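You operate a simulated robot arm through the tools that you are given. There is no shell and no other tool.

Carry out the task below with a simulated robot arm. There is one attempt and no reset: what you move stays moved.

TASK
Top the tank up to between HALF and MAX, then start the pump.
Fine: open the black hand wheel a quarter turn and shut it after; open the tank valve before you turn the pump knob to run.

It is judged by the outcome, as a careful person would: the job done as asked, and still so three seconds after it is handed in. It fails if anything else is knocked over, pushed out of place, dropped, spilled or broken.

THE ROBOT
A 7-joint arm with a two-finger parallel gripper, fixed in place. Base frame: the origin is on the floor under the middle of its stand, x ahead of it, y to its left, z up. Units: mm, degrees, N and s.
It reaches about 964 mm from its shoulder. Its first joint turns from -166.0 to 166.0 degrees. Payload 1.57 kg.
The tool frame sits at the grasp point between the pads (the TCP): z along the fingers, y along the line on which they close. The tips reach 30 mm beyond it. Largest opening 110 mm; finger width 24, thickness 12; the body of the gripper, 48 by 112 mm, starts 78 mm behind the TCP.
Orientation is that of the tool frame in the base frame, as [roll, pitch, yaw] about the fixed x, y, z axes, in that order (R = Rz(yaw) Ry(pitch) Rx(roll)). With the fingers straight down and closing along the base's y, the tool's x points along the base's -x, its y along +y and its z along -z.

THE INTERFACE
- The arm moves only by the tool play_rows. Its argument "series" is a list of rows, each a list of 3 entries, a list of its own where there are three numbers: the turn, a rotation vector about the tool's x, y, z in degrees, then the shift along the tool's x, y, z in mm, then the opening, from 0 (shut) to 1 (fully open). In form: [[[rx, ry, rz], [x, y, z], grip], ...]. A call has 1 to 20 rows; each row shifts and turns the commanded pose from where the row before left it, along the tool's axes as they then stand. Each row takes 0.2 s and may step no farther than 50 mm and 8.6 degrees from the row before; otherwise, or with a gripper value out of range, the whole call is refused. A pose out of reach is approached as far as the arm can. The call stops where the force on the tool passes 40 N (or 10 N more than at its start, if that is more) or the arm is blocked; 0.2 s more then pass. The fingers move at their own pace (about 108 mm/s each) and stop on an object; they squeeze with about 43 N. The grip force told is the motor's: it shows also when the fingers shut on nothing. Time passes only in rows, and 0.2 s behind the last, so rows that do not move let the fingers close. The reply holds the time, the measured pose of the TCP, the force on the tool along the base axes, the opening and the grip force, in the units named above and with some noise, with the torque about the TCP (base axes, N m) and any sound that the robot's microphone picked up.
- Cameras (640 x 400 px; columns grow to the right, rows downward): "scene" is fixed at [52.5, -496.7, 1539.4]; the picture's right is [0.56, -0.83, 0.00], its down [-0.23, -0.16, -0.96] and it looks along [0.80, 0.53, -0.28] (base axes); focal length 313 px, centre (320, 200). "wrist" rides on the gripper at [70, 16, -141] in the tool frame; the picture's right is [-0.23, 0.97, 0.00], its down [-0.86, -0.20, -0.48] and it looks along [-0.47, -0.11, 0.88] (tool axes); focal length 222 px, centre (320, 200). There is no depth. A picture from a camera that has moved, and an enlarged one, comes with that camera's place and axes in the base frame and with its lens. The place of the scene camera against the robot may be out by one fixed shift of up to 12 mm in any direction.
- capture(camera): a new picture of that camera. The clock stands still meanwhile.
- move_column(by): slides the trunk up (or, below 0, down) by that many mm; the arm rides with it, the base frame stays. It gives what a move gives, with no picture.
- zoom(camera, box): a new picture of the part [left, top, right, bottom] of that camera's present view, enlarged. The clock stands still meanwhile.
- finish_job(): hands the job in; it is judged then, once.

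Nothing tells you positions but the pictures and the camera data. Unless the task says otherwise, let go and move clear before handing in.

The tools are called after ">>>" as name(argument=value, ...) on one line, values as JSON. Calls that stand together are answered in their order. play_rows: Moves the arm, as the interface text tells. Its arguments: {"type":"object","properties":{"series":{"type":"array"}},"required":["series"]} The other tools are called the same way: move_column (by) moves the trunk up or down; capture (camera) takes a picture; zoom (camera, box) takes an enlarged picture of a part of a camera's view; finish_job () hands the job in.

At the start:

```text
time_s: 0.0
tcp_pos: [539.3, -209.3, 1446.7]
ee_rot: [179.9, 0.0, 179.9]
force: [-0.4, 0.2, 0.8]
wrist_torque: [0.01, 0.02, 0.0]
gripper_width: 109.9
finger_force: 0.0
trunk travel left (down, up): [-550.0, 60.0]
```

scene: 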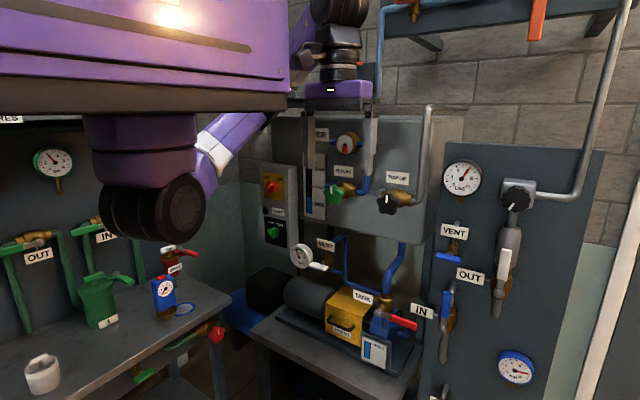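
wrist: 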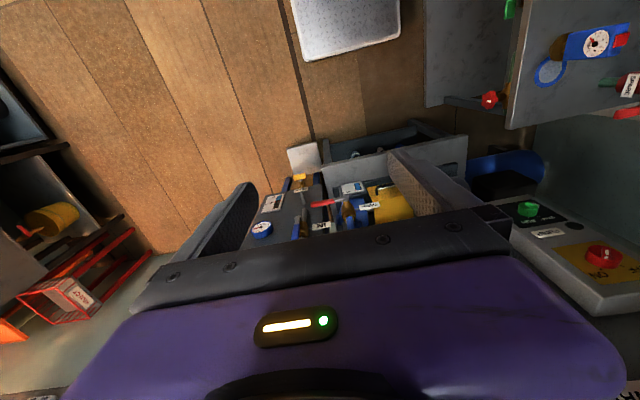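

I see a plant room: a bench on the left, a pump skid with a yellow tank, a grey panel with a level gauge and hand wheels, and a line panel on the right. I'll zoom in first to read the labels.

>>> zoom(camera="scene", box=[240, 90, 440, 215])

>>> zoom(camera="scene", box=[240, 215, 440, 340])

>>> zoom(camera="scene", box=[400, 130, 600, 255])

>>> zoom(camera="scene", box=[0, 220, 240, 370])

>>> zoom(camera="scene", box=[320, 280, 440, 380])

```text
3.20 times, centred on (340, 152) of scene
camera zoom: at [52.5, -496.7, 1539.4], right [0.56, -0.83, 0.0], down [-0.23, -0.16, -0.96], along [0.8, 0.53, -0.28], focal length 1002 px, centre (256, 352)
```

zoom: 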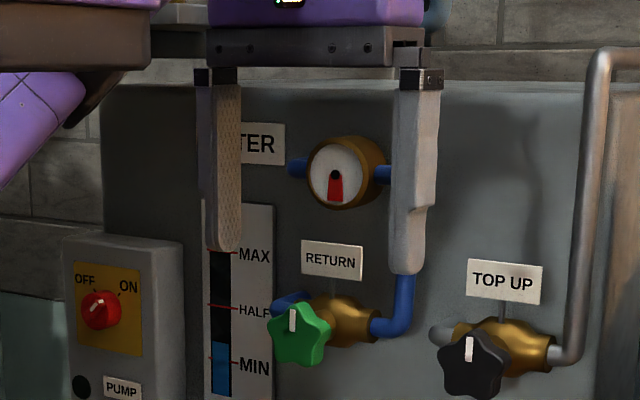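

```text
3.20 times, centred on (340, 278) of scene
camera zoom: at [52.5, -496.7, 1539.4], right [0.56, -0.83, 0.0], down [-0.23, -0.16, -0.96], along [0.8, 0.53, -0.28], focal length 1002 px, centre (256, -48)
```

zoom: 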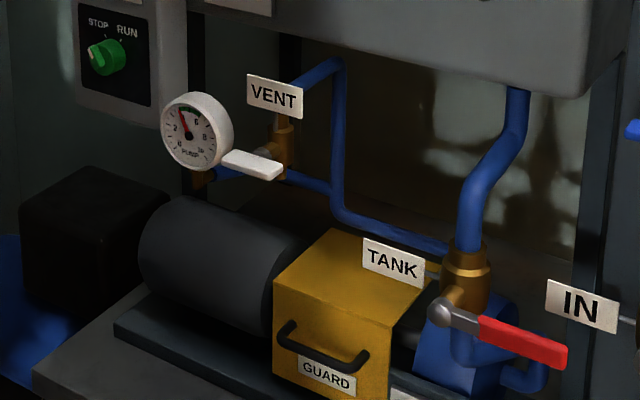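

```text
3.20 times, centred on (500, 192) of scene
camera zoom: at [52.5, -496.7, 1539.4], right [0.56, -0.83, 0.0], down [-0.23, -0.16, -0.96], along [0.8, 0.53, -0.28], focal length 1002 px, centre (-256, 224)
```

zoom: 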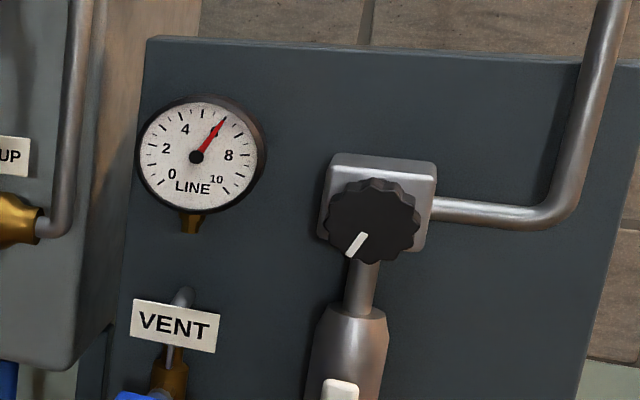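

```text
2.67 times, centred on (120, 295) of scene
camera zoom: at [52.5, -496.7, 1539.4], right [0.56, -0.83, 0.0], down [-0.23, -0.16, -0.96], along [0.8, 0.53, -0.28], focal length 835 px, centre (853, -53)
```

zoom: 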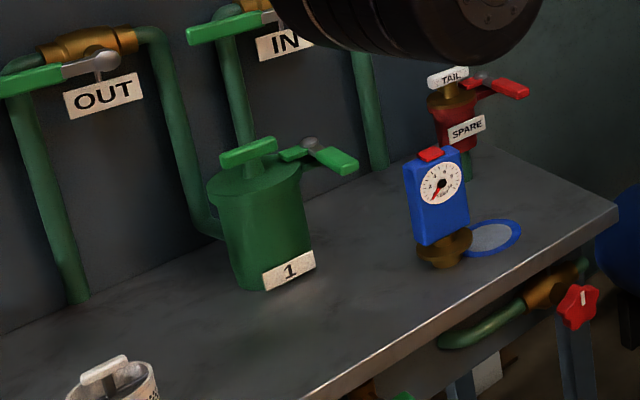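

```text
4.00 times, centred on (380, 330) of scene
camera zoom: at [52.5, -496.7, 1539.4], right [0.56, -0.83, 0.0], down [-0.23, -0.16, -0.96], along [0.8, 0.53, -0.28], focal length 1252 px, centre (80, -320)
```

zoom: 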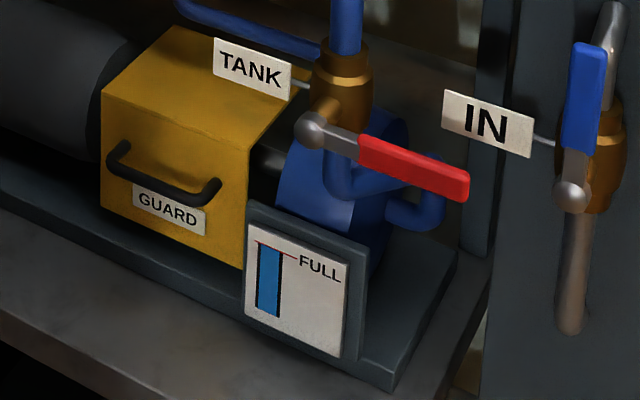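

The header tank level is around MIN. TOP UP is the black wheel, TANK has a red lever, and the green knob reads STOP/RUN. I'll look closer at each before moving.

>>> zoom(camera="scene", box=[255, 160, 305, 250])

>>> zoom(camera="scene", box=[290, 120, 350, 225])

>>> zoom(camera="scene", box=[360, 165, 430, 225])

>>> zoom(camera="scene", box=[350, 280, 440, 340])

>>> zoom(camera="scene", box=[280, 230, 350, 290])

>>> zoom(camera="wrist", box=[240, 130, 440, 255])

>>> zoom(camera="wrist", box=[480, 180, 640, 320])

```text
4.44 times, centred on (280, 205) of scene
camera zoom: at [52.5, -496.7, 1539.4], right [0.56, -0.83, 0.0], down [-0.23, -0.16, -0.96], along [0.8, 0.53, -0.28], focal length 1391 px, centre (498, 178)
```

zoom: 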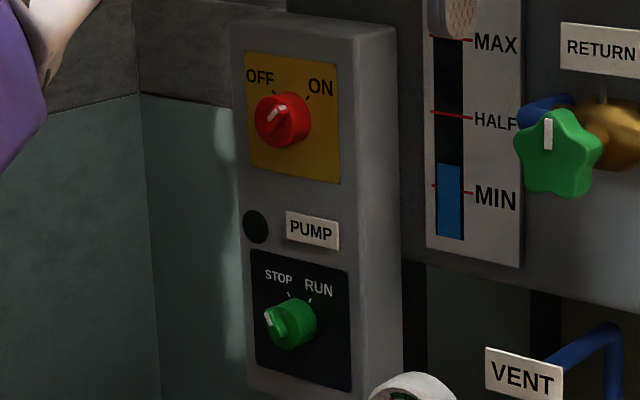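

```text
3.81 times, centred on (320, 172) of scene
camera zoom: at [52.5, -496.7, 1539.4], right [0.56, -0.83, 0.0], down [-0.23, -0.16, -0.96], along [0.8, 0.53, -0.28], focal length 1192 px, centre (320, 305)
```

zoom: 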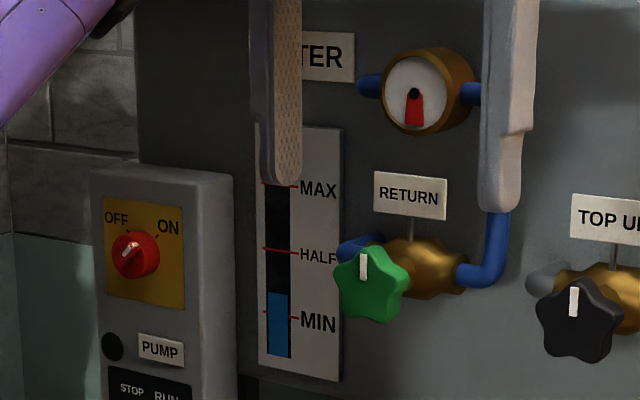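

```text
6.67 times, centred on (395, 195) of scene
camera zoom: at [52.5, -496.7, 1539.4], right [0.56, -0.83, 0.0], down [-0.23, -0.16, -0.96], along [0.8, 0.53, -0.28], focal length 2087 px, centre (-180, 233)
```

zoom: 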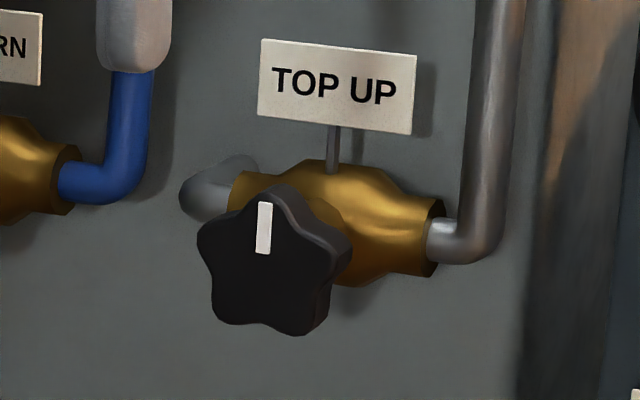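

```text
6.67 times, centred on (395, 310) of scene
camera zoom: at [52.5, -496.7, 1539.4], right [0.56, -0.83, 0.0], down [-0.23, -0.16, -0.96], along [0.8, 0.53, -0.28], focal length 2087 px, centre (-180, -533)
```

zoom: 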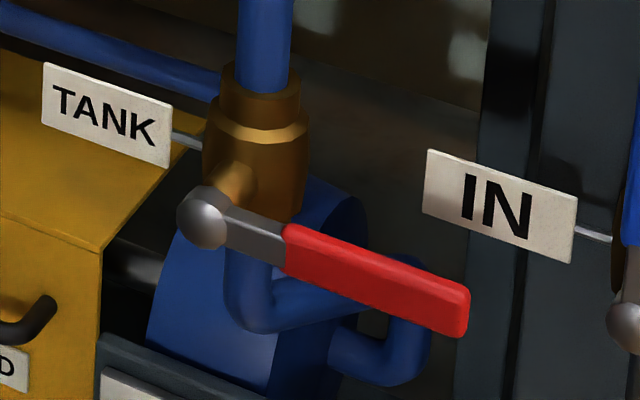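

```text
6.67 times, centred on (315, 260) of scene
camera zoom: at [52.5, -496.7, 1539.4], right [0.56, -0.83, 0.0], down [-0.23, -0.16, -0.96], along [0.8, 0.53, -0.28], focal length 2087 px, centre (353, -200)
```

zoom: 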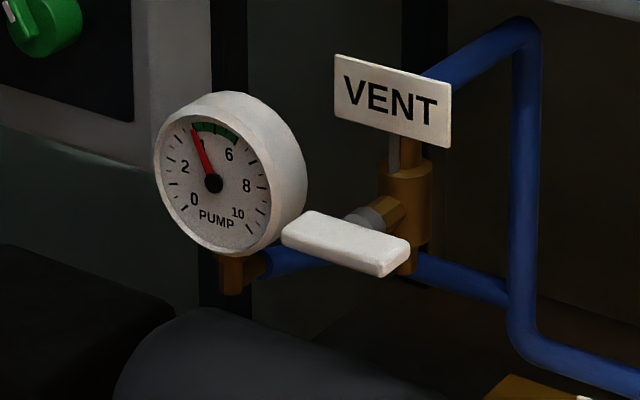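

```text
3.20 times, centred on (340, 192) of wrist
camera zoom: at [470.2, -191.8, 1589.6], right [0.23, 0.97, 0.0], down [0.86, -0.2, 0.48], along [0.47, -0.11, -0.88], focal length 711 px, centre (256, 224)
```

zoom: 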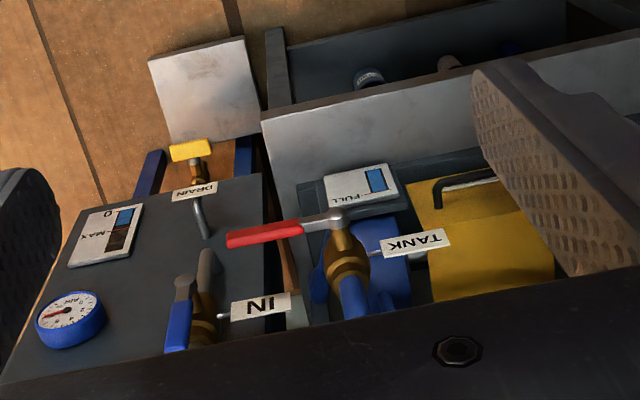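

```text
2.86 times, centred on (560, 250) of wrist
camera zoom: at [470.2, -191.8, 1589.6], right [0.23, 0.97, 0.0], down [0.86, -0.2, 0.48], along [0.47, -0.11, -0.88], focal length 635 px, centre (-366, 57)
```

zoom: 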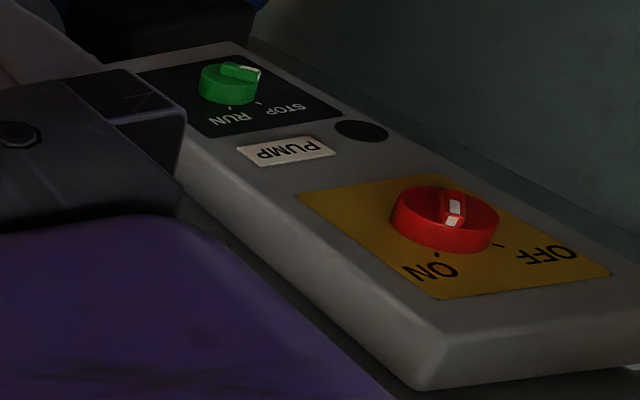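

The TOP UP wheel is at roughly [870, -185, 1275], the TANK lever pivot near [825, -190, 940], and the pump box near [910, 306, 1060]. I'll swing the gripper to point forward (+x) for a frontal wrist-camera view, keeping well back from the panel.

>>> play_rows(series=[[[0, -8.5, 0], [0, 0, 0], 1], [[0, -8.5, 0], [0, 0, 0], 1], [[0, -8.5, 0], [0, 0, 0], 1], [[0, -8.5, 0], [0, 0, 0], 1], [[0, -8.5, 0], [0, 0, 0], 1]])

```text
time_s: 1.2
tcp_pos: [568.3, -211.7, 1446.7]
ee_rot: [-174.8, 36.2, -171.6]
force: [0.1, -0.5, 0.5]
wrist_torque: [0.01, -0.02, -0.01]
gripper_width: 110.0
finger_force: 0.1
out of reach, approached as far as the arm can: row 5
trunk travel left (down, up): [-550.0, 60.0]
```

The turn stopped short because the arm ran out of reach. I'll look at how the arm is standing.

>>> capture(camera="scene")

>>> capture(camera="wrist")

```text
taken
```

scene: 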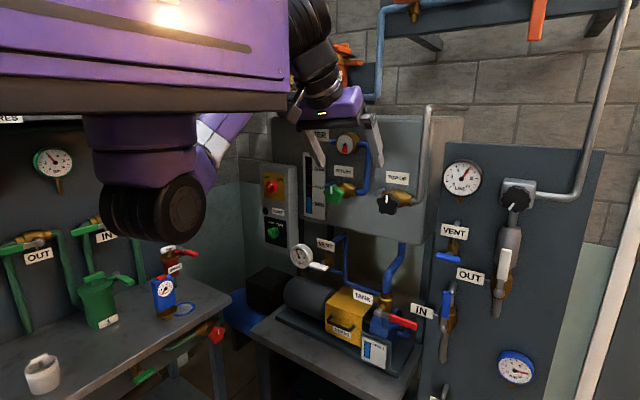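

```text
taken
camera wrist: at [427.3, -202.3, 1519.0], right [0.09, 0.99, 0.06], down [0.42, -0.1, 0.9], along [0.9, -0.06, -0.42], focal length 222 px, centre (320, 200)
```

wrist: 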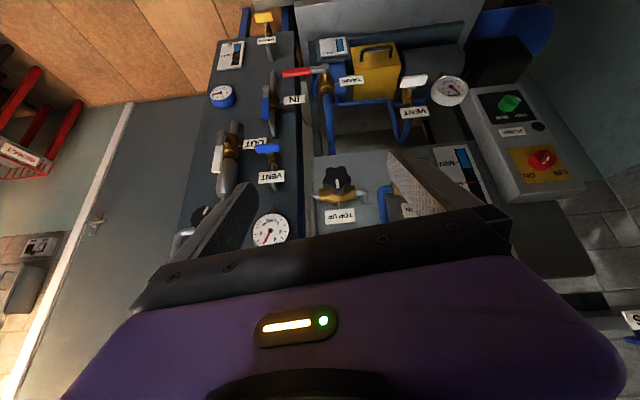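

The arm is folded too tight at this distance, so I'll move the tool forward about 80 mm into free space. That should let the gripper pitch further.

>>> play_rows(series=[[[0, 0, 0], [-29.5, 0, 27], 1], [[0, 0, 0], [-29.5, 0, 27], 1]])

```text
time_s: 1.8
tcp_pos: [628.5, -204.3, 1434.2]
ee_rot: [179.8, 42.7, 179.7]
force: [0.8, -0.2, 0.5]
wrist_torque: [0.03, 0.0, 0.01]
gripper_width: 109.8
finger_force: 0.0
trunk travel left (down, up): [-550.0, 60.0]
```

The move worked. I'll keep rotating to horizontal while easing forward.

>>> play_rows(series=[[[0, -8, 0], [-7, 0, 8], 1], [[0, -8, 0], [-6, 0, 8], 1], [[0, -8, 0], [-5, 0, 9], 1]])

```text
time_s: 2.6
tcp_pos: [663.5, -202.0, 1428.0]
ee_rot: [-177.3, 65.0, -177.3]
force: [-0.3, 0.6, 0.1]
wrist_torque: [0.01, -0.01, -0.01]
gripper_width: 110.0
finger_force: 0.1
trunk travel left (down, up): [-550.0, 60.0]
```

>>> capture(camera="wrist")

>>> capture(camera="scene")

```text
taken
camera wrist: at [506.7, -185.3, 1425.5], right [0.09, 0.98, 0.19], down [-0.07, -0.18, 0.98], along [0.99, -0.1, 0.06], focal length 222 px, centre (320, 200)
```

wrist: 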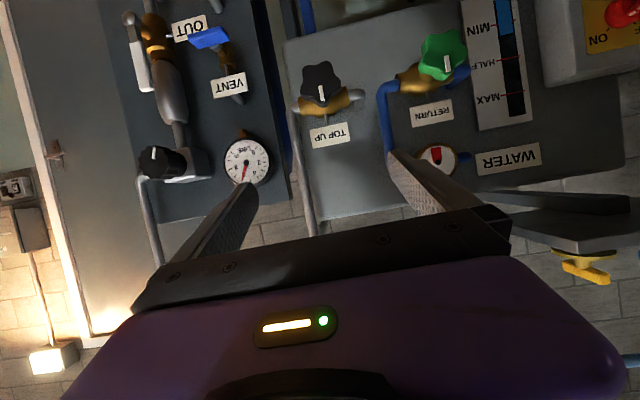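

```text
taken
```

scene: 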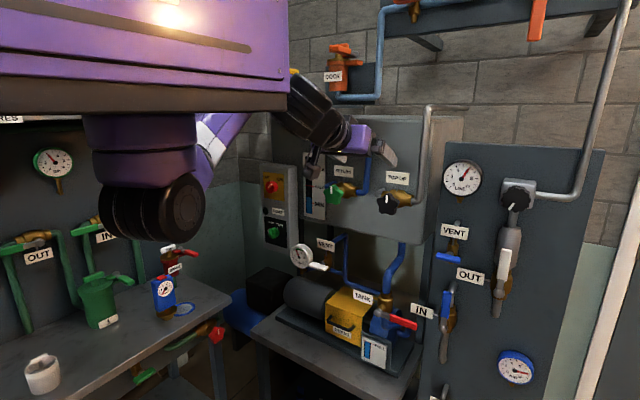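

The panel is now clear in view: TOP UP wheel at about [875, -186, 1258], with RETURN and the gauge to its left. I'll finish levelling the gripper and then lower the trunk so the tool comes to wheel height.

>>> play_rows(series=[[[0, -8, 0], [-3, 0, 10], 1], [[0, -8, 0], [-2, 0, 10], 1], [[0, -8, 0], [0, 0, 10], 1], [[0, 0, 0], [0, 0, 0], 1]])

```text
time_s: 3.6
tcp_pos: [752.1, -199.6, 1414.4]
ee_rot: [-143.5, 88.2, -143.5]
force: [0.4, 0.2, 0.6]
wrist_torque: [0.04, 0.03, 0.02]
gripper_width: 110.1
finger_force: 0.1
out of reach, approached as far as the arm can: row 1, 2, 3
trunk travel left (down, up): [-550.0, 60.0]
```

>>> move_column(by=-150)

>>> capture(camera="wrist")

>>> capture(camera="scene")

```text
time_s: 5.3
tcp_pos: [750.6, -201.0, 1261.9]
ee_rot: [-158.7, 88.1, -158.8]
force: [0.8, -0.1, 0.3]
wrist_torque: [-0.01, -0.01, 0.02]
gripper_width: 110.2
finger_force: 0.1
trunk travel left (down, up): [-400.0, 210.0]
```

```text
taken
camera wrist: at [608.5, -183.8, 1197.7], right [0.01, 0.98, 0.22], down [-0.45, -0.19, 0.87], along [0.89, -0.11, 0.44], focal length 222 px, centre (320, 200)
```

wrist: 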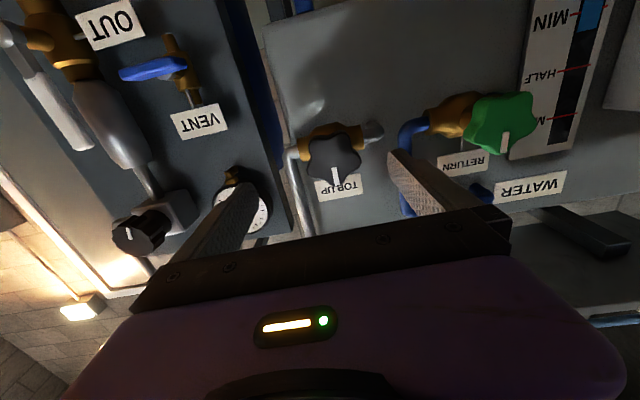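

```text
taken
```

scene: 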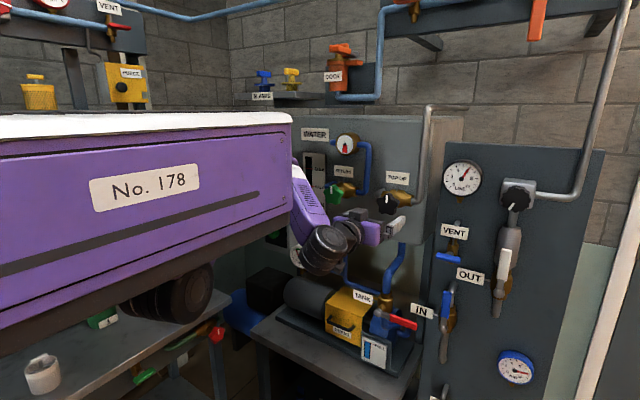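

The tool is level at [751, -201, 1262] and the TOP UP wheel triangulates to about [849, -185, 1269], 56 mm across. Before touching it, I'll test in free air that the gripper can roll 90° counter-clockwise, and check what the wrist camera sees at the end.

>>> play_rows(series=[[[0, -1.5, 0], [0, 0, 0], 1], [[0, 0, -8.5], [0, 0, 0], 1], [[0, 0, -8.5], [0, 0, 0], 1], [[0, 0, -8.5], [0, 0, 0], 1], [[0, 0, -8.5], [0, 0, 0], 1], [[0, 0, -8.5], [0, 0, 0], 1], [[0, 0, -8.5], [0, 0, 0], 1], [[0, 0, -8.5], [0, 0, 0], 1], [[0, 0, -8.5], [0, 0, 0], 1], [[0, 0, -8.5], [0, 0, 0], 1], [[0, 0, -8.5], [0, 0, 0], 1], [[0, 0, -5], [0, 0, 0], 1]])

>>> capture(camera="wrist")

>>> capture(camera="scene")

```text
time_s: 8.0
tcp_pos: [798.3, -185.3, 1291.8]
ee_rot: [-88.2, -0.1, -90.4]
force: [-0.3, 0.2, 0.7]
wrist_torque: [-0.03, -0.02, 0.0]
gripper_width: 110.1
finger_force: 0.0
out of reach, approached as far as the arm can: row 2, 7, 8, 9, 10, 11
trunk travel left (down, up): [-400.0, 210.0]
```

```text
taken
camera wrist: at [657.0, -251.6, 1273.1], right [0.03, 0.23, -0.97], down [-0.48, 0.86, 0.18], along [0.88, 0.46, 0.14], focal length 222 px, centre (320, 200)
```

wrist: 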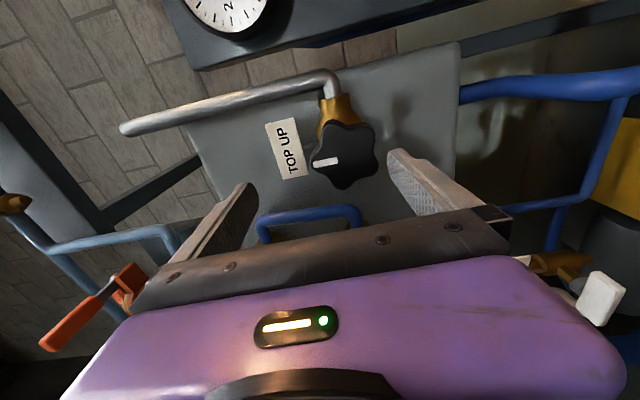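

```text
taken
```

scene: 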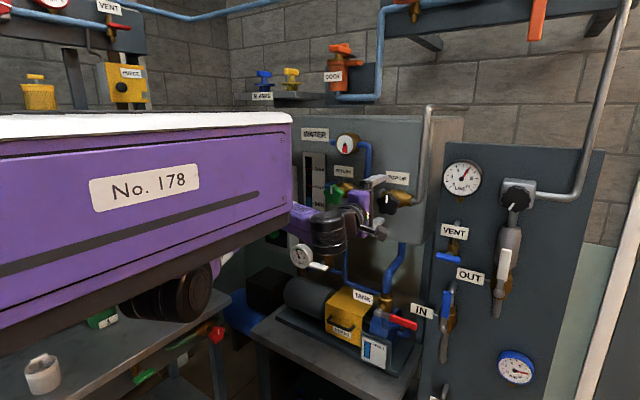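

>>> zoom(camera="scene", box=[280, 120, 420, 250])

```text
3.08 times, centred on (350, 185) of scene
camera zoom: at [52.5, -496.7, 1539.4], right [0.56, -0.83, 0.0], down [-0.23, -0.16, -0.96], along [0.8, 0.53, -0.28], focal length 963 px, centre (228, 246)
```

zoom: 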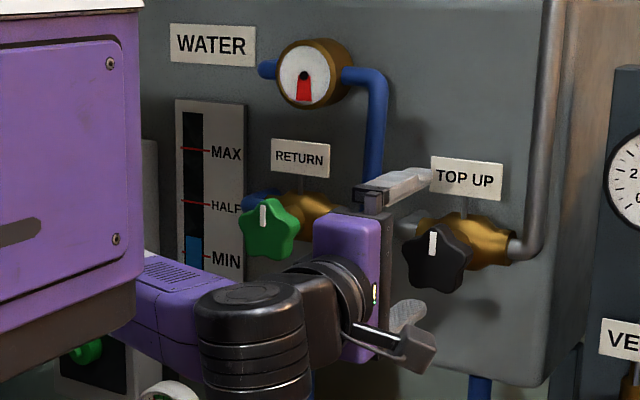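

The gauge reads clearly in the scene view (level just above MIN), so I can monitor filling from there. I'll hold still briefly to see whether the commanded pose and the measured one settle together.

>>> play_rows(series=[[[0, 0, 0], [0, 0, 0], 1], [[0, 0, 0], [0, 0, 0], 1]])

```text
time_s: 8.6
tcp_pos: [797.1, -184.3, 1292.8]
ee_rot: [-88.1, 0.0, -90.4]
force: [-0.1, -0.4, -0.3]
wrist_torque: [0.04, 0.0, 0.0]
gripper_width: 110.3
finger_force: 0.0
trunk travel left (down, up): [-400.0, 210.0]
```

>>> play_rows(series=[[[0, 0, 0], [0, 0, 10], 1], [[0, 0, 0], [0, 0, 0], 1]])

```text
time_s: 9.2
tcp_pos: [805.2, -185.6, 1293.2]
ee_rot: [-88.3, 0.0, -90.1]
force: [0.3, 0.6, -0.4]
wrist_torque: [-0.02, -0.01, 0.02]
gripper_width: 109.9
finger_force: 0.1
trunk travel left (down, up): [-400.0, 210.0]
```

Commands continue from the pose actually reached, so I can trust small steps. To unfold the arm and get more freedom, I'll raise the trunk and lower the tool relative to it.

>>> move_column(by=150)

>>> play_rows(series=[[[0, 0, 0], [0, 43, -5], 1], [[0, 0, 0], [0, 43, -5], 1], [[0, 0, 0], [0, 43, -5], 1], [[0, 0, 0], [0, 43, -5], 1], [[0, 0, 0], [0, 0, 0], 1]])

```text
time_s: 10.9
tcp_pos: [805.6, -184.0, 1442.7]
ee_rot: [-88.1, 0.0, -90.2]
force: [0.3, -0.2, 0.1]
wrist_torque: [0.01, -0.02, 0.01]
gripper_width: 110.0
finger_force: 0.1
trunk travel left (down, up): [-550.0, 60.0]
```

```text
time_s: 12.1
tcp_pos: [790.0, -184.5, 1269.8]
ee_rot: [-88.1, 0.1, -90.1]
force: [-0.3, -0.1, -0.3]
wrist_torque: [-0.05, -0.04, 0.01]
gripper_width: 109.7
finger_force: 0.1
trunk travel left (down, up): [-550.0, 60.0]
```

>>> play_rows(series=[[[0, 0, 0], [0, 0, -20], 1], [[0, 0, 8.5], [0, 0, 0], 1], [[0, 0, 8.5], [0, 0, 0], 1], [[0, 0, 8.5], [0, 0, 0], 1], [[0, 0, 8.5], [0, 0, 0], 1], [[0, 0, 8.5], [0, 0, 0], 1], [[0, 0, 8.5], [0, 0, 0], 1], [[0, 0, 8.5], [0, 0, 0], 1], [[0, 0, 8.5], [0, 0, 0], 1], [[0, 0, 8.5], [0, 0, 0], 1], [[0, 0, 8.5], [0, 0, 0], 1], [[0, 0, 5], [0, 0, 0], 1], [[0, 0, 0], [0, 0, 0], 1]])

>>> capture(camera="wrist")

>>> capture(camera="scene")

```text
time_s: 14.9
tcp_pos: [771.4, -184.6, 1269.3]
ee_rot: [3.3, 88.2, 3.1]
force: [0.5, -0.4, 0.1]
wrist_torque: [0.0, 0.01, 0.03]
gripper_width: 110.2
finger_force: 0.1
trunk travel left (down, up): [-550.0, 60.0]
```

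```text
taken
camera wrist: at [632.2, -166.6, 1196.6], right [0.0, 0.97, 0.23], down [-0.51, -0.2, 0.84], along [0.86, -0.11, 0.49], focal length 222 px, centre (320, 200)
```

wrist: 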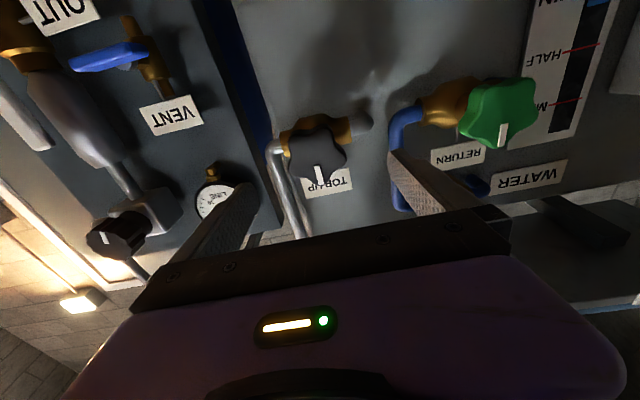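

```text
taken
```

scene: 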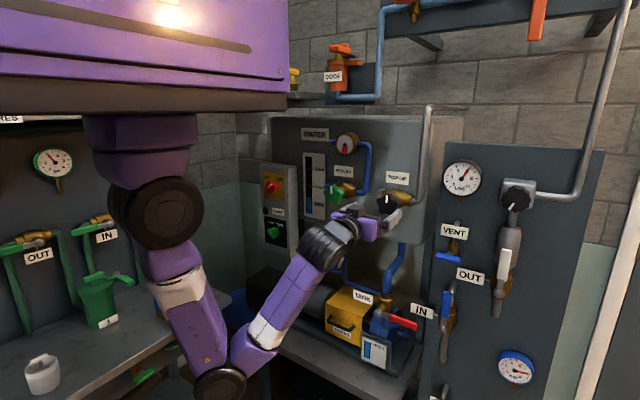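

All roll angles from 0 to -90° are reachable at this posture, with the elbow low and clear. I'll zoom on the wheel in the wrist view to fix its position.

>>> zoom(camera="wrist", box=[260, 100, 388, 230])

>>> zoom(camera="scene", box=[330, 160, 430, 250])

```text
3.08 times, centred on (324, 165) of wrist
camera zoom: at [632.2, -166.6, 1196.6], right [0.0, 0.97, 0.23], down [-0.51, -0.2, 0.84], along [0.86, -0.11, 0.49], focal length 684 px, centre (308, 308)
```

zoom: 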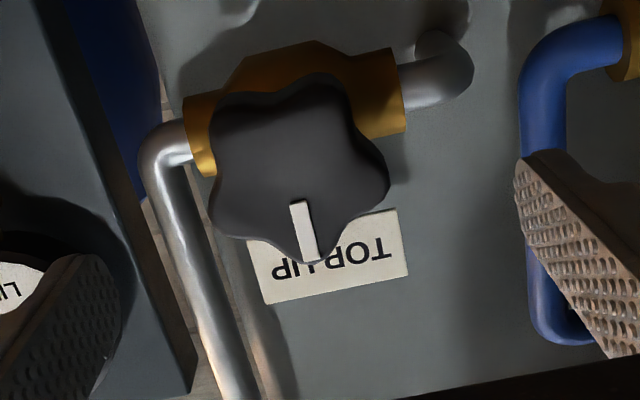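

```text
4.44 times, centred on (380, 205) of scene
camera zoom: at [52.5, -496.7, 1539.4], right [0.56, -0.83, 0.0], down [-0.23, -0.16, -0.96], along [0.8, 0.53, -0.28], focal length 1391 px, centre (53, 178)
```

zoom: 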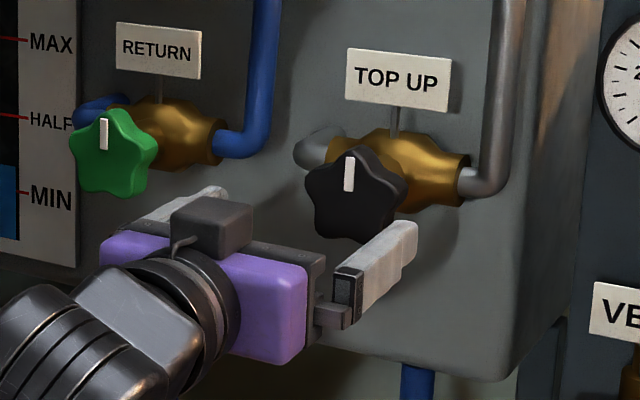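

The wheel front centre comes out at about [859, -187, 1272], with its pipework at x≈925, so the fingers have clearance. I'll centre on it, roll +18° so one finger sits on a lobe and the other in a valley, and go forward in a straight line.

>>> play_rows(series=[[[0, 1.8, 0], [0, 0, 0], 1], [[0, 0, 0], [-2.7, -2.9, 0], 1], [[0, 0, 6], [0, 0, 0], 1], [[0, 0, 6], [0, 0, 0], 1], [[0, 0, 6], [0, 0, 0], 1], [[0, 0, 0], [0, 0, 20], 1], [[0, 0, 0], [0, 0, 0], 1]])

>>> capture(camera="wrist")

```text
time_s: 16.5
tcp_pos: [791.7, -187.6, 1271.2]
ee_rot: [90.0, 72.0, 89.9]
force: [0.1, -0.2, 0.3]
wrist_torque: [-0.01, 0.01, -0.02]
gripper_width: 110.3
finger_force: 0.0
trunk travel left (down, up): [-550.0, 60.0]
```

```text
taken
camera wrist: at [649.8, -148.9, 1211.6], right [0.0, 0.86, 0.52], down [-0.48, -0.45, 0.75], along [0.88, -0.25, 0.41], focal length 222 px, centre (320, 200)
```

wrist: 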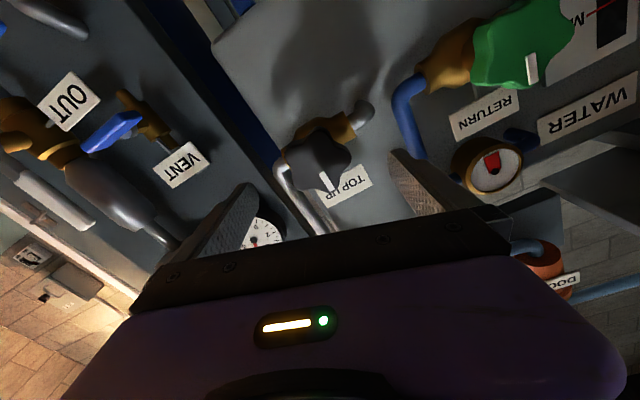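

The wheel sits on the tool axis as predicted. Moving straight in now, with the fingers open.

>>> play_rows(series=[[[0, 0, 0], [0, 0, 20], 1], [[0, 0, 0], [0, 0, 20], 1], [[0, 0, 0], [0, 0, 18], 1], [[0, 0, 0], [0, 0, 0], 1]])

>>> capture(camera="wrist")

>>> zoom(camera="scene", box=[280, 120, 440, 250])

```text
time_s: 17.5
tcp_pos: [849.4, -189.0, 1271.1]
ee_rot: [90.0, 71.9, 89.9]
force: [0.0, -0.7, -1.4]
wrist_torque: [-0.02, 0.01, -0.03]
gripper_width: 110.0
finger_force: 0.1
trunk travel left (down, up): [-550.0, 60.0]
```

```text
taken
camera wrist: at [708.4, -149.1, 1211.6], right [0.0, 0.86, 0.52], down [-0.48, -0.45, 0.75], along [0.88, -0.25, 0.41], focal length 222 px, centre (320, 200)
```

wrist: 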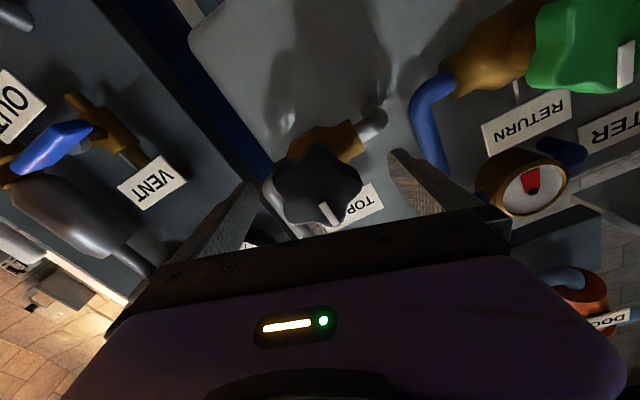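

```text
3.08 times, centred on (360, 185) of scene
camera zoom: at [52.5, -496.7, 1539.4], right [0.56, -0.83, 0.0], down [-0.23, -0.16, -0.96], along [0.8, 0.53, -0.28], focal length 963 px, centre (197, 246)
```

zoom: 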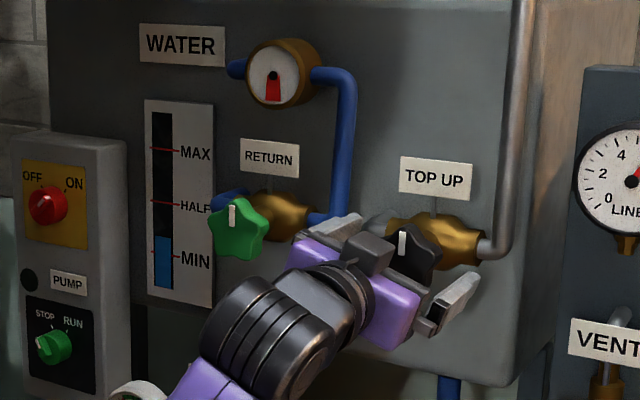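

The fingers straddle the wheel, centred. Closing on it.

>>> play_rows(series=[[[0, 0, 0], [0, 0, 0], 0], [[0, 0, 0], [0, 0, 0], 0], [[0, 0, 0], [0, 0, 0], 0]])

>>> capture(camera="wrist")

```text
time_s: 18.3
tcp_pos: [848.0, -190.1, 1271.4]
ee_rot: [90.1, 72.0, 89.9]
force: [2.7, -12.0, -3.4]
wrist_torque: [-0.04, -0.28, 0.04]
gripper_width: 60.9
finger_force: 45.1
trunk travel left (down, up): [-550.0, 60.0]
```

```text
taken
camera wrist: at [708.2, -150.7, 1211.0], right [0.01, 0.86, 0.52], down [-0.48, -0.45, 0.75], along [0.88, -0.25, 0.41], focal length 222 px, centre (320, 200)
```

wrist: 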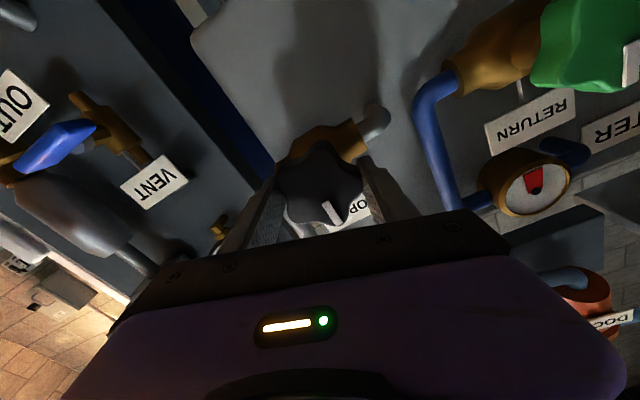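

I have a firm grip at 60.9 mm. I'll ease off the small side load and try a gentle 12° counter-clockwise turn to feel whether that's the opening direction.

>>> play_rows(series=[[[0, 0, 0], [-0.5, -1.4, 0], 0], [[0, 0, -4], [0, 0, 0], 0], [[0, 0, -4], [0, 0, 0], 0], [[0, 0, -4], [0, 0, 0], 0]])

>>> zoom(camera="scene", box=[280, 120, 440, 250])

```text
time_s: 19.3
tcp_pos: [848.0, -189.6, 1270.8]
ee_rot: [91.3, 84.0, 91.2]
force: [-3.7, -7.2, -13.5]
wrist_torque: [-0.05, -0.74, -0.05]
gripper_width: 60.8
finger_force: 45.0
trunk travel left (down, up): [-550.0, 60.0]
```

```text
3.08 times, centred on (360, 185) of scene
camera zoom: at [52.5, -496.7, 1539.4], right [0.56, -0.83, 0.0], down [-0.23, -0.16, -0.96], along [0.8, 0.53, -0.28], focal length 963 px, centre (197, 246)
```

zoom: 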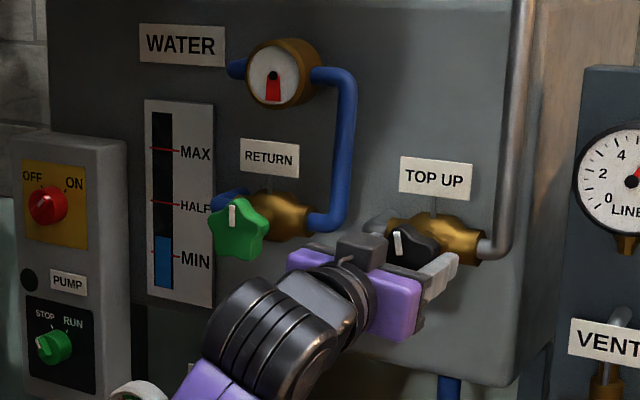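

Counter-clockwise turns freely with the wheel following. Continuing toward a quarter turn, checking the level as I go.

>>> play_rows(series=[[[0, 0, -6], [1.2, -0.5, 0], 0], [[0, 0, -8], [0, 0, 0], 0], [[0, 0, -8], [0, 0, 0], 0], [[0, 0, -8], [0, 0, 0], 0]])

>>> zoom(camera="scene", box=[280, 120, 440, 250])

```text
time_s: 20.3
tcp_pos: [849.1, -189.9, 1271.4]
ee_rot: [-89.9, 65.9, -90.0]
force: [-0.1, -2.4, -5.7]
wrist_torque: [-0.02, -0.41, -0.2]
gripper_width: 60.8
finger_force: 44.7
trunk travel left (down, up): [-550.0, 60.0]
```

```text
3.08 times, centred on (360, 185) of scene
camera zoom: at [52.5, -496.7, 1539.4], right [0.56, -0.83, 0.0], down [-0.23, -0.16, -0.96], along [0.8, 0.53, -0.28], focal length 963 px, centre (197, 246)
```

zoom: 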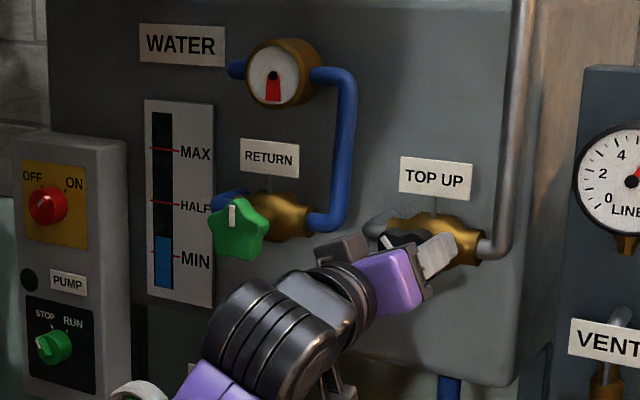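

>>> play_rows(series=[[[0, 0, -8], [0, 0, 0], 0], [[0, 0, -8], [0, 0, 0], 0], [[0, 0, -8], [0, 0, 0], 0]])

>>> zoom(camera="scene", box=[280, 120, 440, 250])

```text
time_s: 21.1
tcp_pos: [848.0, -188.6, 1270.1]
ee_rot: [-90.0, 41.9, -90.1]
force: [-1.6, 4.3, -7.6]
wrist_torque: [0.02, -1.46, -0.12]
gripper_width: 60.8
finger_force: 45.2
trunk travel left (down, up): [-550.0, 60.0]
```

```text
3.08 times, centred on (360, 185) of scene
camera zoom: at [52.5, -496.7, 1539.4], right [0.56, -0.83, 0.0], down [-0.23, -0.16, -0.96], along [0.8, 0.53, -0.28], focal length 963 px, centre (197, 246)
```

zoom: 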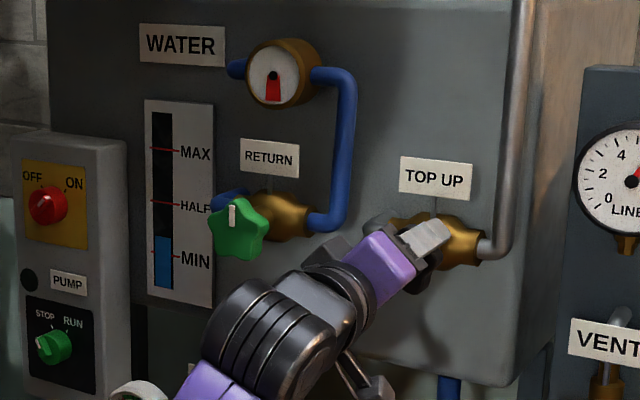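

>>> play_rows(series=[[[0, 0, -8], [0, 0, 0], 0], [[0, 0, -8], [0, 0, 0], 0], [[0, 0, -8], [0, 0, 0], 0]])

>>> zoom(camera="scene", box=[280, 120, 440, 250])

>>> zoom(camera="scene", box=[300, 145, 345, 220])

>>> capture(camera="wrist")

```text
time_s: 21.9
tcp_pos: [848.8, -188.2, 1271.0]
ee_rot: [-90.2, 18.0, -90.1]
force: [-5.5, 4.7, -10.0]
wrist_torque: [-0.01, -1.33, 1.15]
gripper_width: 60.7
finger_force: 44.9
trunk travel left (down, up): [-550.0, 60.0]
```

```text
3.08 times, centred on (360, 185) of scene
camera zoom: at [52.5, -496.7, 1539.4], right [0.56, -0.83, 0.0], down [-0.23, -0.16, -0.96], along [0.8, 0.53, -0.28], focal length 963 px, centre (197, 246)
```

zoom: 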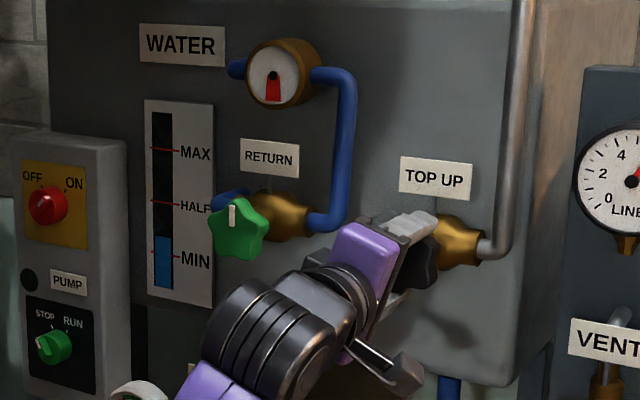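

```text
5.33 times, centred on (322, 182) of scene
camera zoom: at [52.5, -496.7, 1539.4], right [0.56, -0.83, 0.0], down [-0.23, -0.16, -0.96], along [0.8, 0.53, -0.28], focal length 1669 px, centre (307, 293)
```

zoom: 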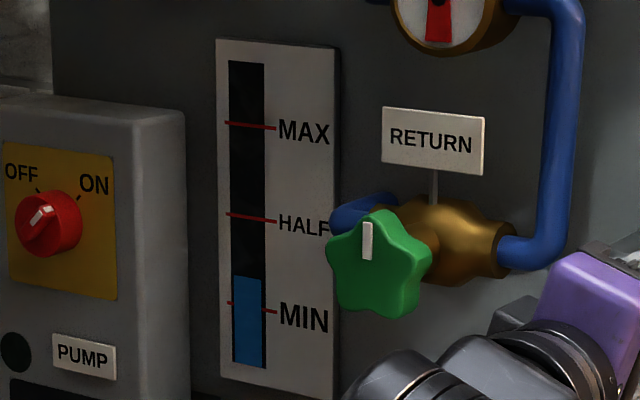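

```text
taken
camera wrist: at [707.8, -248.7, 1234.8], right [0.0, 0.52, -0.86], down [-0.48, 0.75, 0.45], along [0.88, 0.41, 0.25], focal length 222 px, centre (320, 200)
```

wrist: 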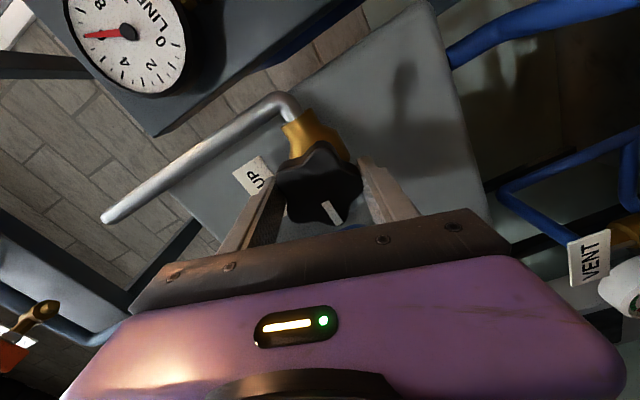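

The wheel is a quarter turn open (its mark points left). The level looks only a little above MIN, so I'll wait a second to measure the filling rate.

>>> play_rows(series=[[[0, 0, 0], [0, 0, 0], 0], [[0, 0, 0], [0, 0, 0], 0], [[0, 0, 0], [0, 0, 0], 0], [[0, 0, 0], [0, 0, 0], 0]])

>>> zoom(camera="scene", box=[300, 145, 345, 220])

```text
time_s: 22.9
tcp_pos: [848.7, -188.6, 1269.9]
ee_rot: [-90.0, 18.0, -90.1]
force: [-7.0, 9.2, -10.9]
wrist_torque: [0.02, -0.27, 0.95]
gripper_width: 60.8
finger_force: 44.9
trunk travel left (down, up): [-550.0, 60.0]
```

```text
5.33 times, centred on (322, 182) of scene
camera zoom: at [52.5, -496.7, 1539.4], right [0.56, -0.83, 0.0], down [-0.23, -0.16, -0.96], along [0.8, 0.53, -0.28], focal length 1669 px, centre (307, 293)
```

zoom: 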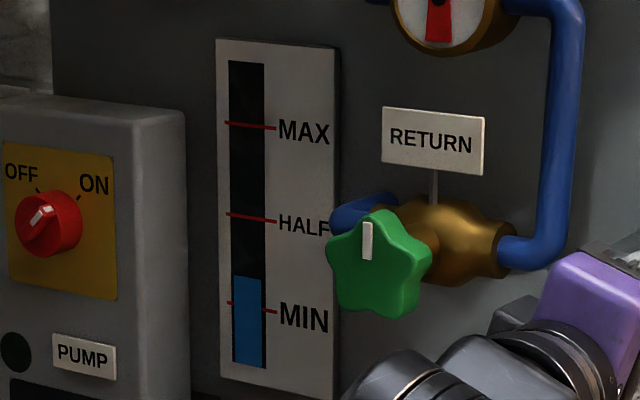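

>>> play_rows(series=[[[0, 0, 0], [0, 0, 0], 0], [[0, 0, 0], [0, 0, 0], 0], [[0, 0, 0], [0, 0, 0], 0], [[0, 0, 0], [0, 0, 0], 0], [[0, 0, 0], [0, 0, 0], 0], [[0, 0, 0], [0, 0, 0], 0], [[0, 0, 0], [0, 0, 0], 0], [[0, 0, 0], [0, 0, 0], 0], [[0, 0, 0], [0, 0, 0], 0]])

>>> zoom(camera="scene", box=[300, 145, 345, 220])

>>> capture(camera="scene")

```text
time_s: 24.9
tcp_pos: [848.7, -188.9, 1270.2]
ee_rot: [-90.1, 18.0, -90.2]
force: [-9.8, 12.8, -14.1]
wrist_torque: [0.03, -0.18, 0.16]
gripper_width: 60.5
finger_force: 44.6
trunk travel left (down, up): [-550.0, 60.0]
```

```text
5.33 times, centred on (322, 182) of scene
camera zoom: at [52.5, -496.7, 1539.4], right [0.56, -0.83, 0.0], down [-0.23, -0.16, -0.96], along [0.8, 0.53, -0.28], focal length 1669 px, centre (307, 293)
```

zoom: 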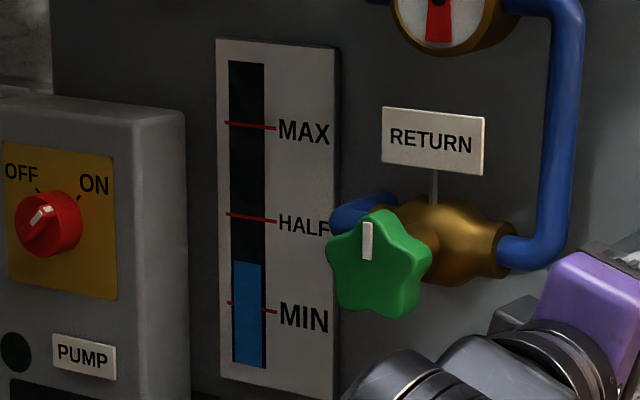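

```text
taken
```

scene: 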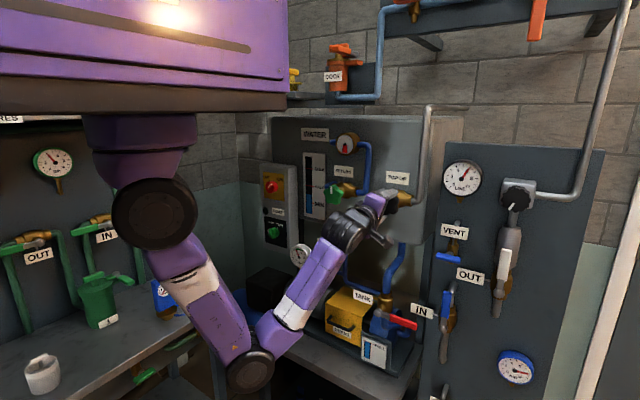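

The level has started to rise (after a lag of a few seconds), so shutting will likely lag too. I'll keep sampling it.

>>> play_rows(series=[[[0, 0, 0], [0, 0, 0], 0], [[0, 0, 0], [0, 0, 0], 0], [[0, 0, 0], [0, 0, 0], 0], [[0, 0, 0], [0, 0, 0], 0]])

>>> zoom(camera="scene", box=[300, 145, 345, 220])

```text
time_s: 25.9
tcp_pos: [848.5, -189.9, 1269.9]
ee_rot: [-90.1, 17.9, -90.2]
force: [-10.8, 13.6, -16.2]
wrist_torque: [0.02, -0.18, 0.19]
gripper_width: 60.5
finger_force: 45.0
trunk travel left (down, up): [-550.0, 60.0]
```

```text
5.33 times, centred on (322, 182) of scene
camera zoom: at [52.5, -496.7, 1539.4], right [0.56, -0.83, 0.0], down [-0.23, -0.16, -0.96], along [0.8, 0.53, -0.28], focal length 1669 px, centre (307, 293)
```

zoom: 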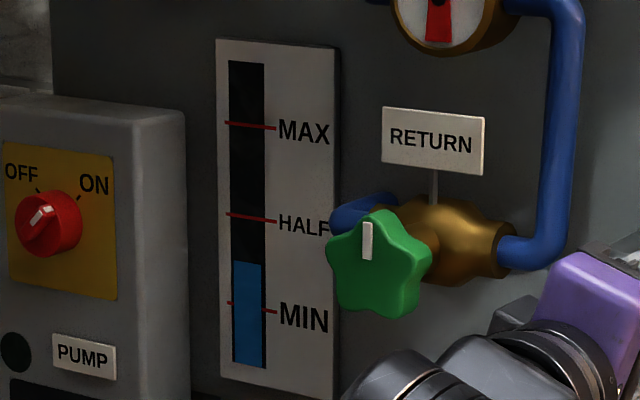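

>>> play_rows(series=[[[0, 0, 0], [-0.6, 1.2, -0.7], 0], [[0, 0, 0], [0, 0, 0], 0]])

>>> zoom(camera="scene", box=[300, 145, 345, 220])

```text
time_s: 26.5
tcp_pos: [848.5, -187.9, 1271.1]
ee_rot: [-90.0, 17.9, -90.2]
force: [5.5, 3.9, -4.3]
wrist_torque: [0.01, 1.08, 1.14]
gripper_width: 60.4
finger_force: 44.6
trunk travel left (down, up): [-550.0, 60.0]
```

```text
5.33 times, centred on (322, 182) of scene
camera zoom: at [52.5, -496.7, 1539.4], right [0.56, -0.83, 0.0], down [-0.23, -0.16, -0.96], along [0.8, 0.53, -0.28], focal length 1669 px, centre (307, 293)
```

zoom: 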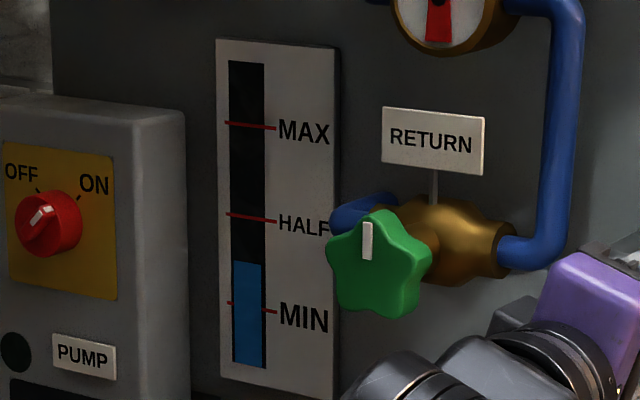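

>>> play_rows(series=[[[0, 0, 0], [0, 0, 0], 0], [[0, 0, 0], [0, 0, 0], 0]])

>>> zoom(camera="scene", box=[300, 145, 345, 220])

```text
time_s: 27.1
tcp_pos: [848.2, -188.7, 1270.5]
ee_rot: [-89.8, 18.1, -90.3]
force: [11.6, 2.1, 2.7]
wrist_torque: [-0.01, 1.03, 0.43]
gripper_width: 60.8
finger_force: 45.0
trunk travel left (down, up): [-550.0, 60.0]
```

```text
5.33 times, centred on (322, 182) of scene
camera zoom: at [52.5, -496.7, 1539.4], right [0.56, -0.83, 0.0], down [-0.23, -0.16, -0.96], along [0.8, 0.53, -0.28], focal length 1669 px, centre (307, 293)
```

zoom: 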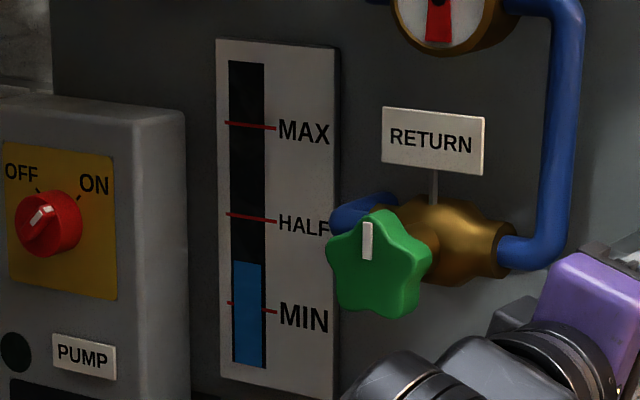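

>>> play_rows(series=[[[0, 0, 0], [0, 0, 0.4], 0], [[0, 0, 0], [0, 0, 0], 0], [[0, 0, 0], [0, 0, 0], 0]])

>>> zoom(camera="scene", box=[300, 145, 345, 220])

```text
time_s: 27.9
tcp_pos: [849.4, -188.4, 1269.1]
ee_rot: [-90.0, 18.0, -90.2]
force: [17.4, -0.4, 9.7]
wrist_torque: [-0.01, 1.03, -0.4]
gripper_width: 60.6
finger_force: 44.7
trunk travel left (down, up): [-550.0, 60.0]
```

```text
5.33 times, centred on (322, 182) of scene
camera zoom: at [52.5, -496.7, 1539.4], right [0.56, -0.83, 0.0], down [-0.23, -0.16, -0.96], along [0.8, 0.53, -0.28], focal length 1669 px, centre (307, 293)
```

zoom: 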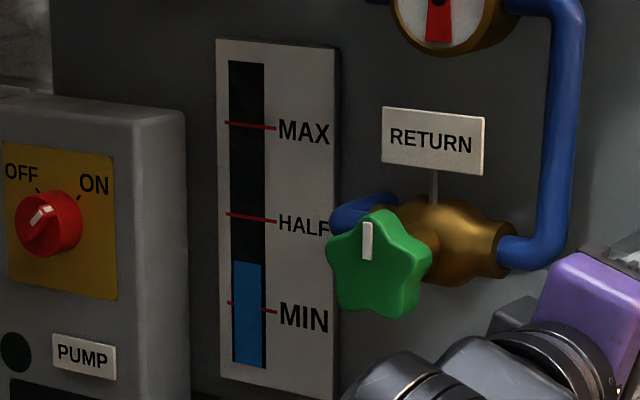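

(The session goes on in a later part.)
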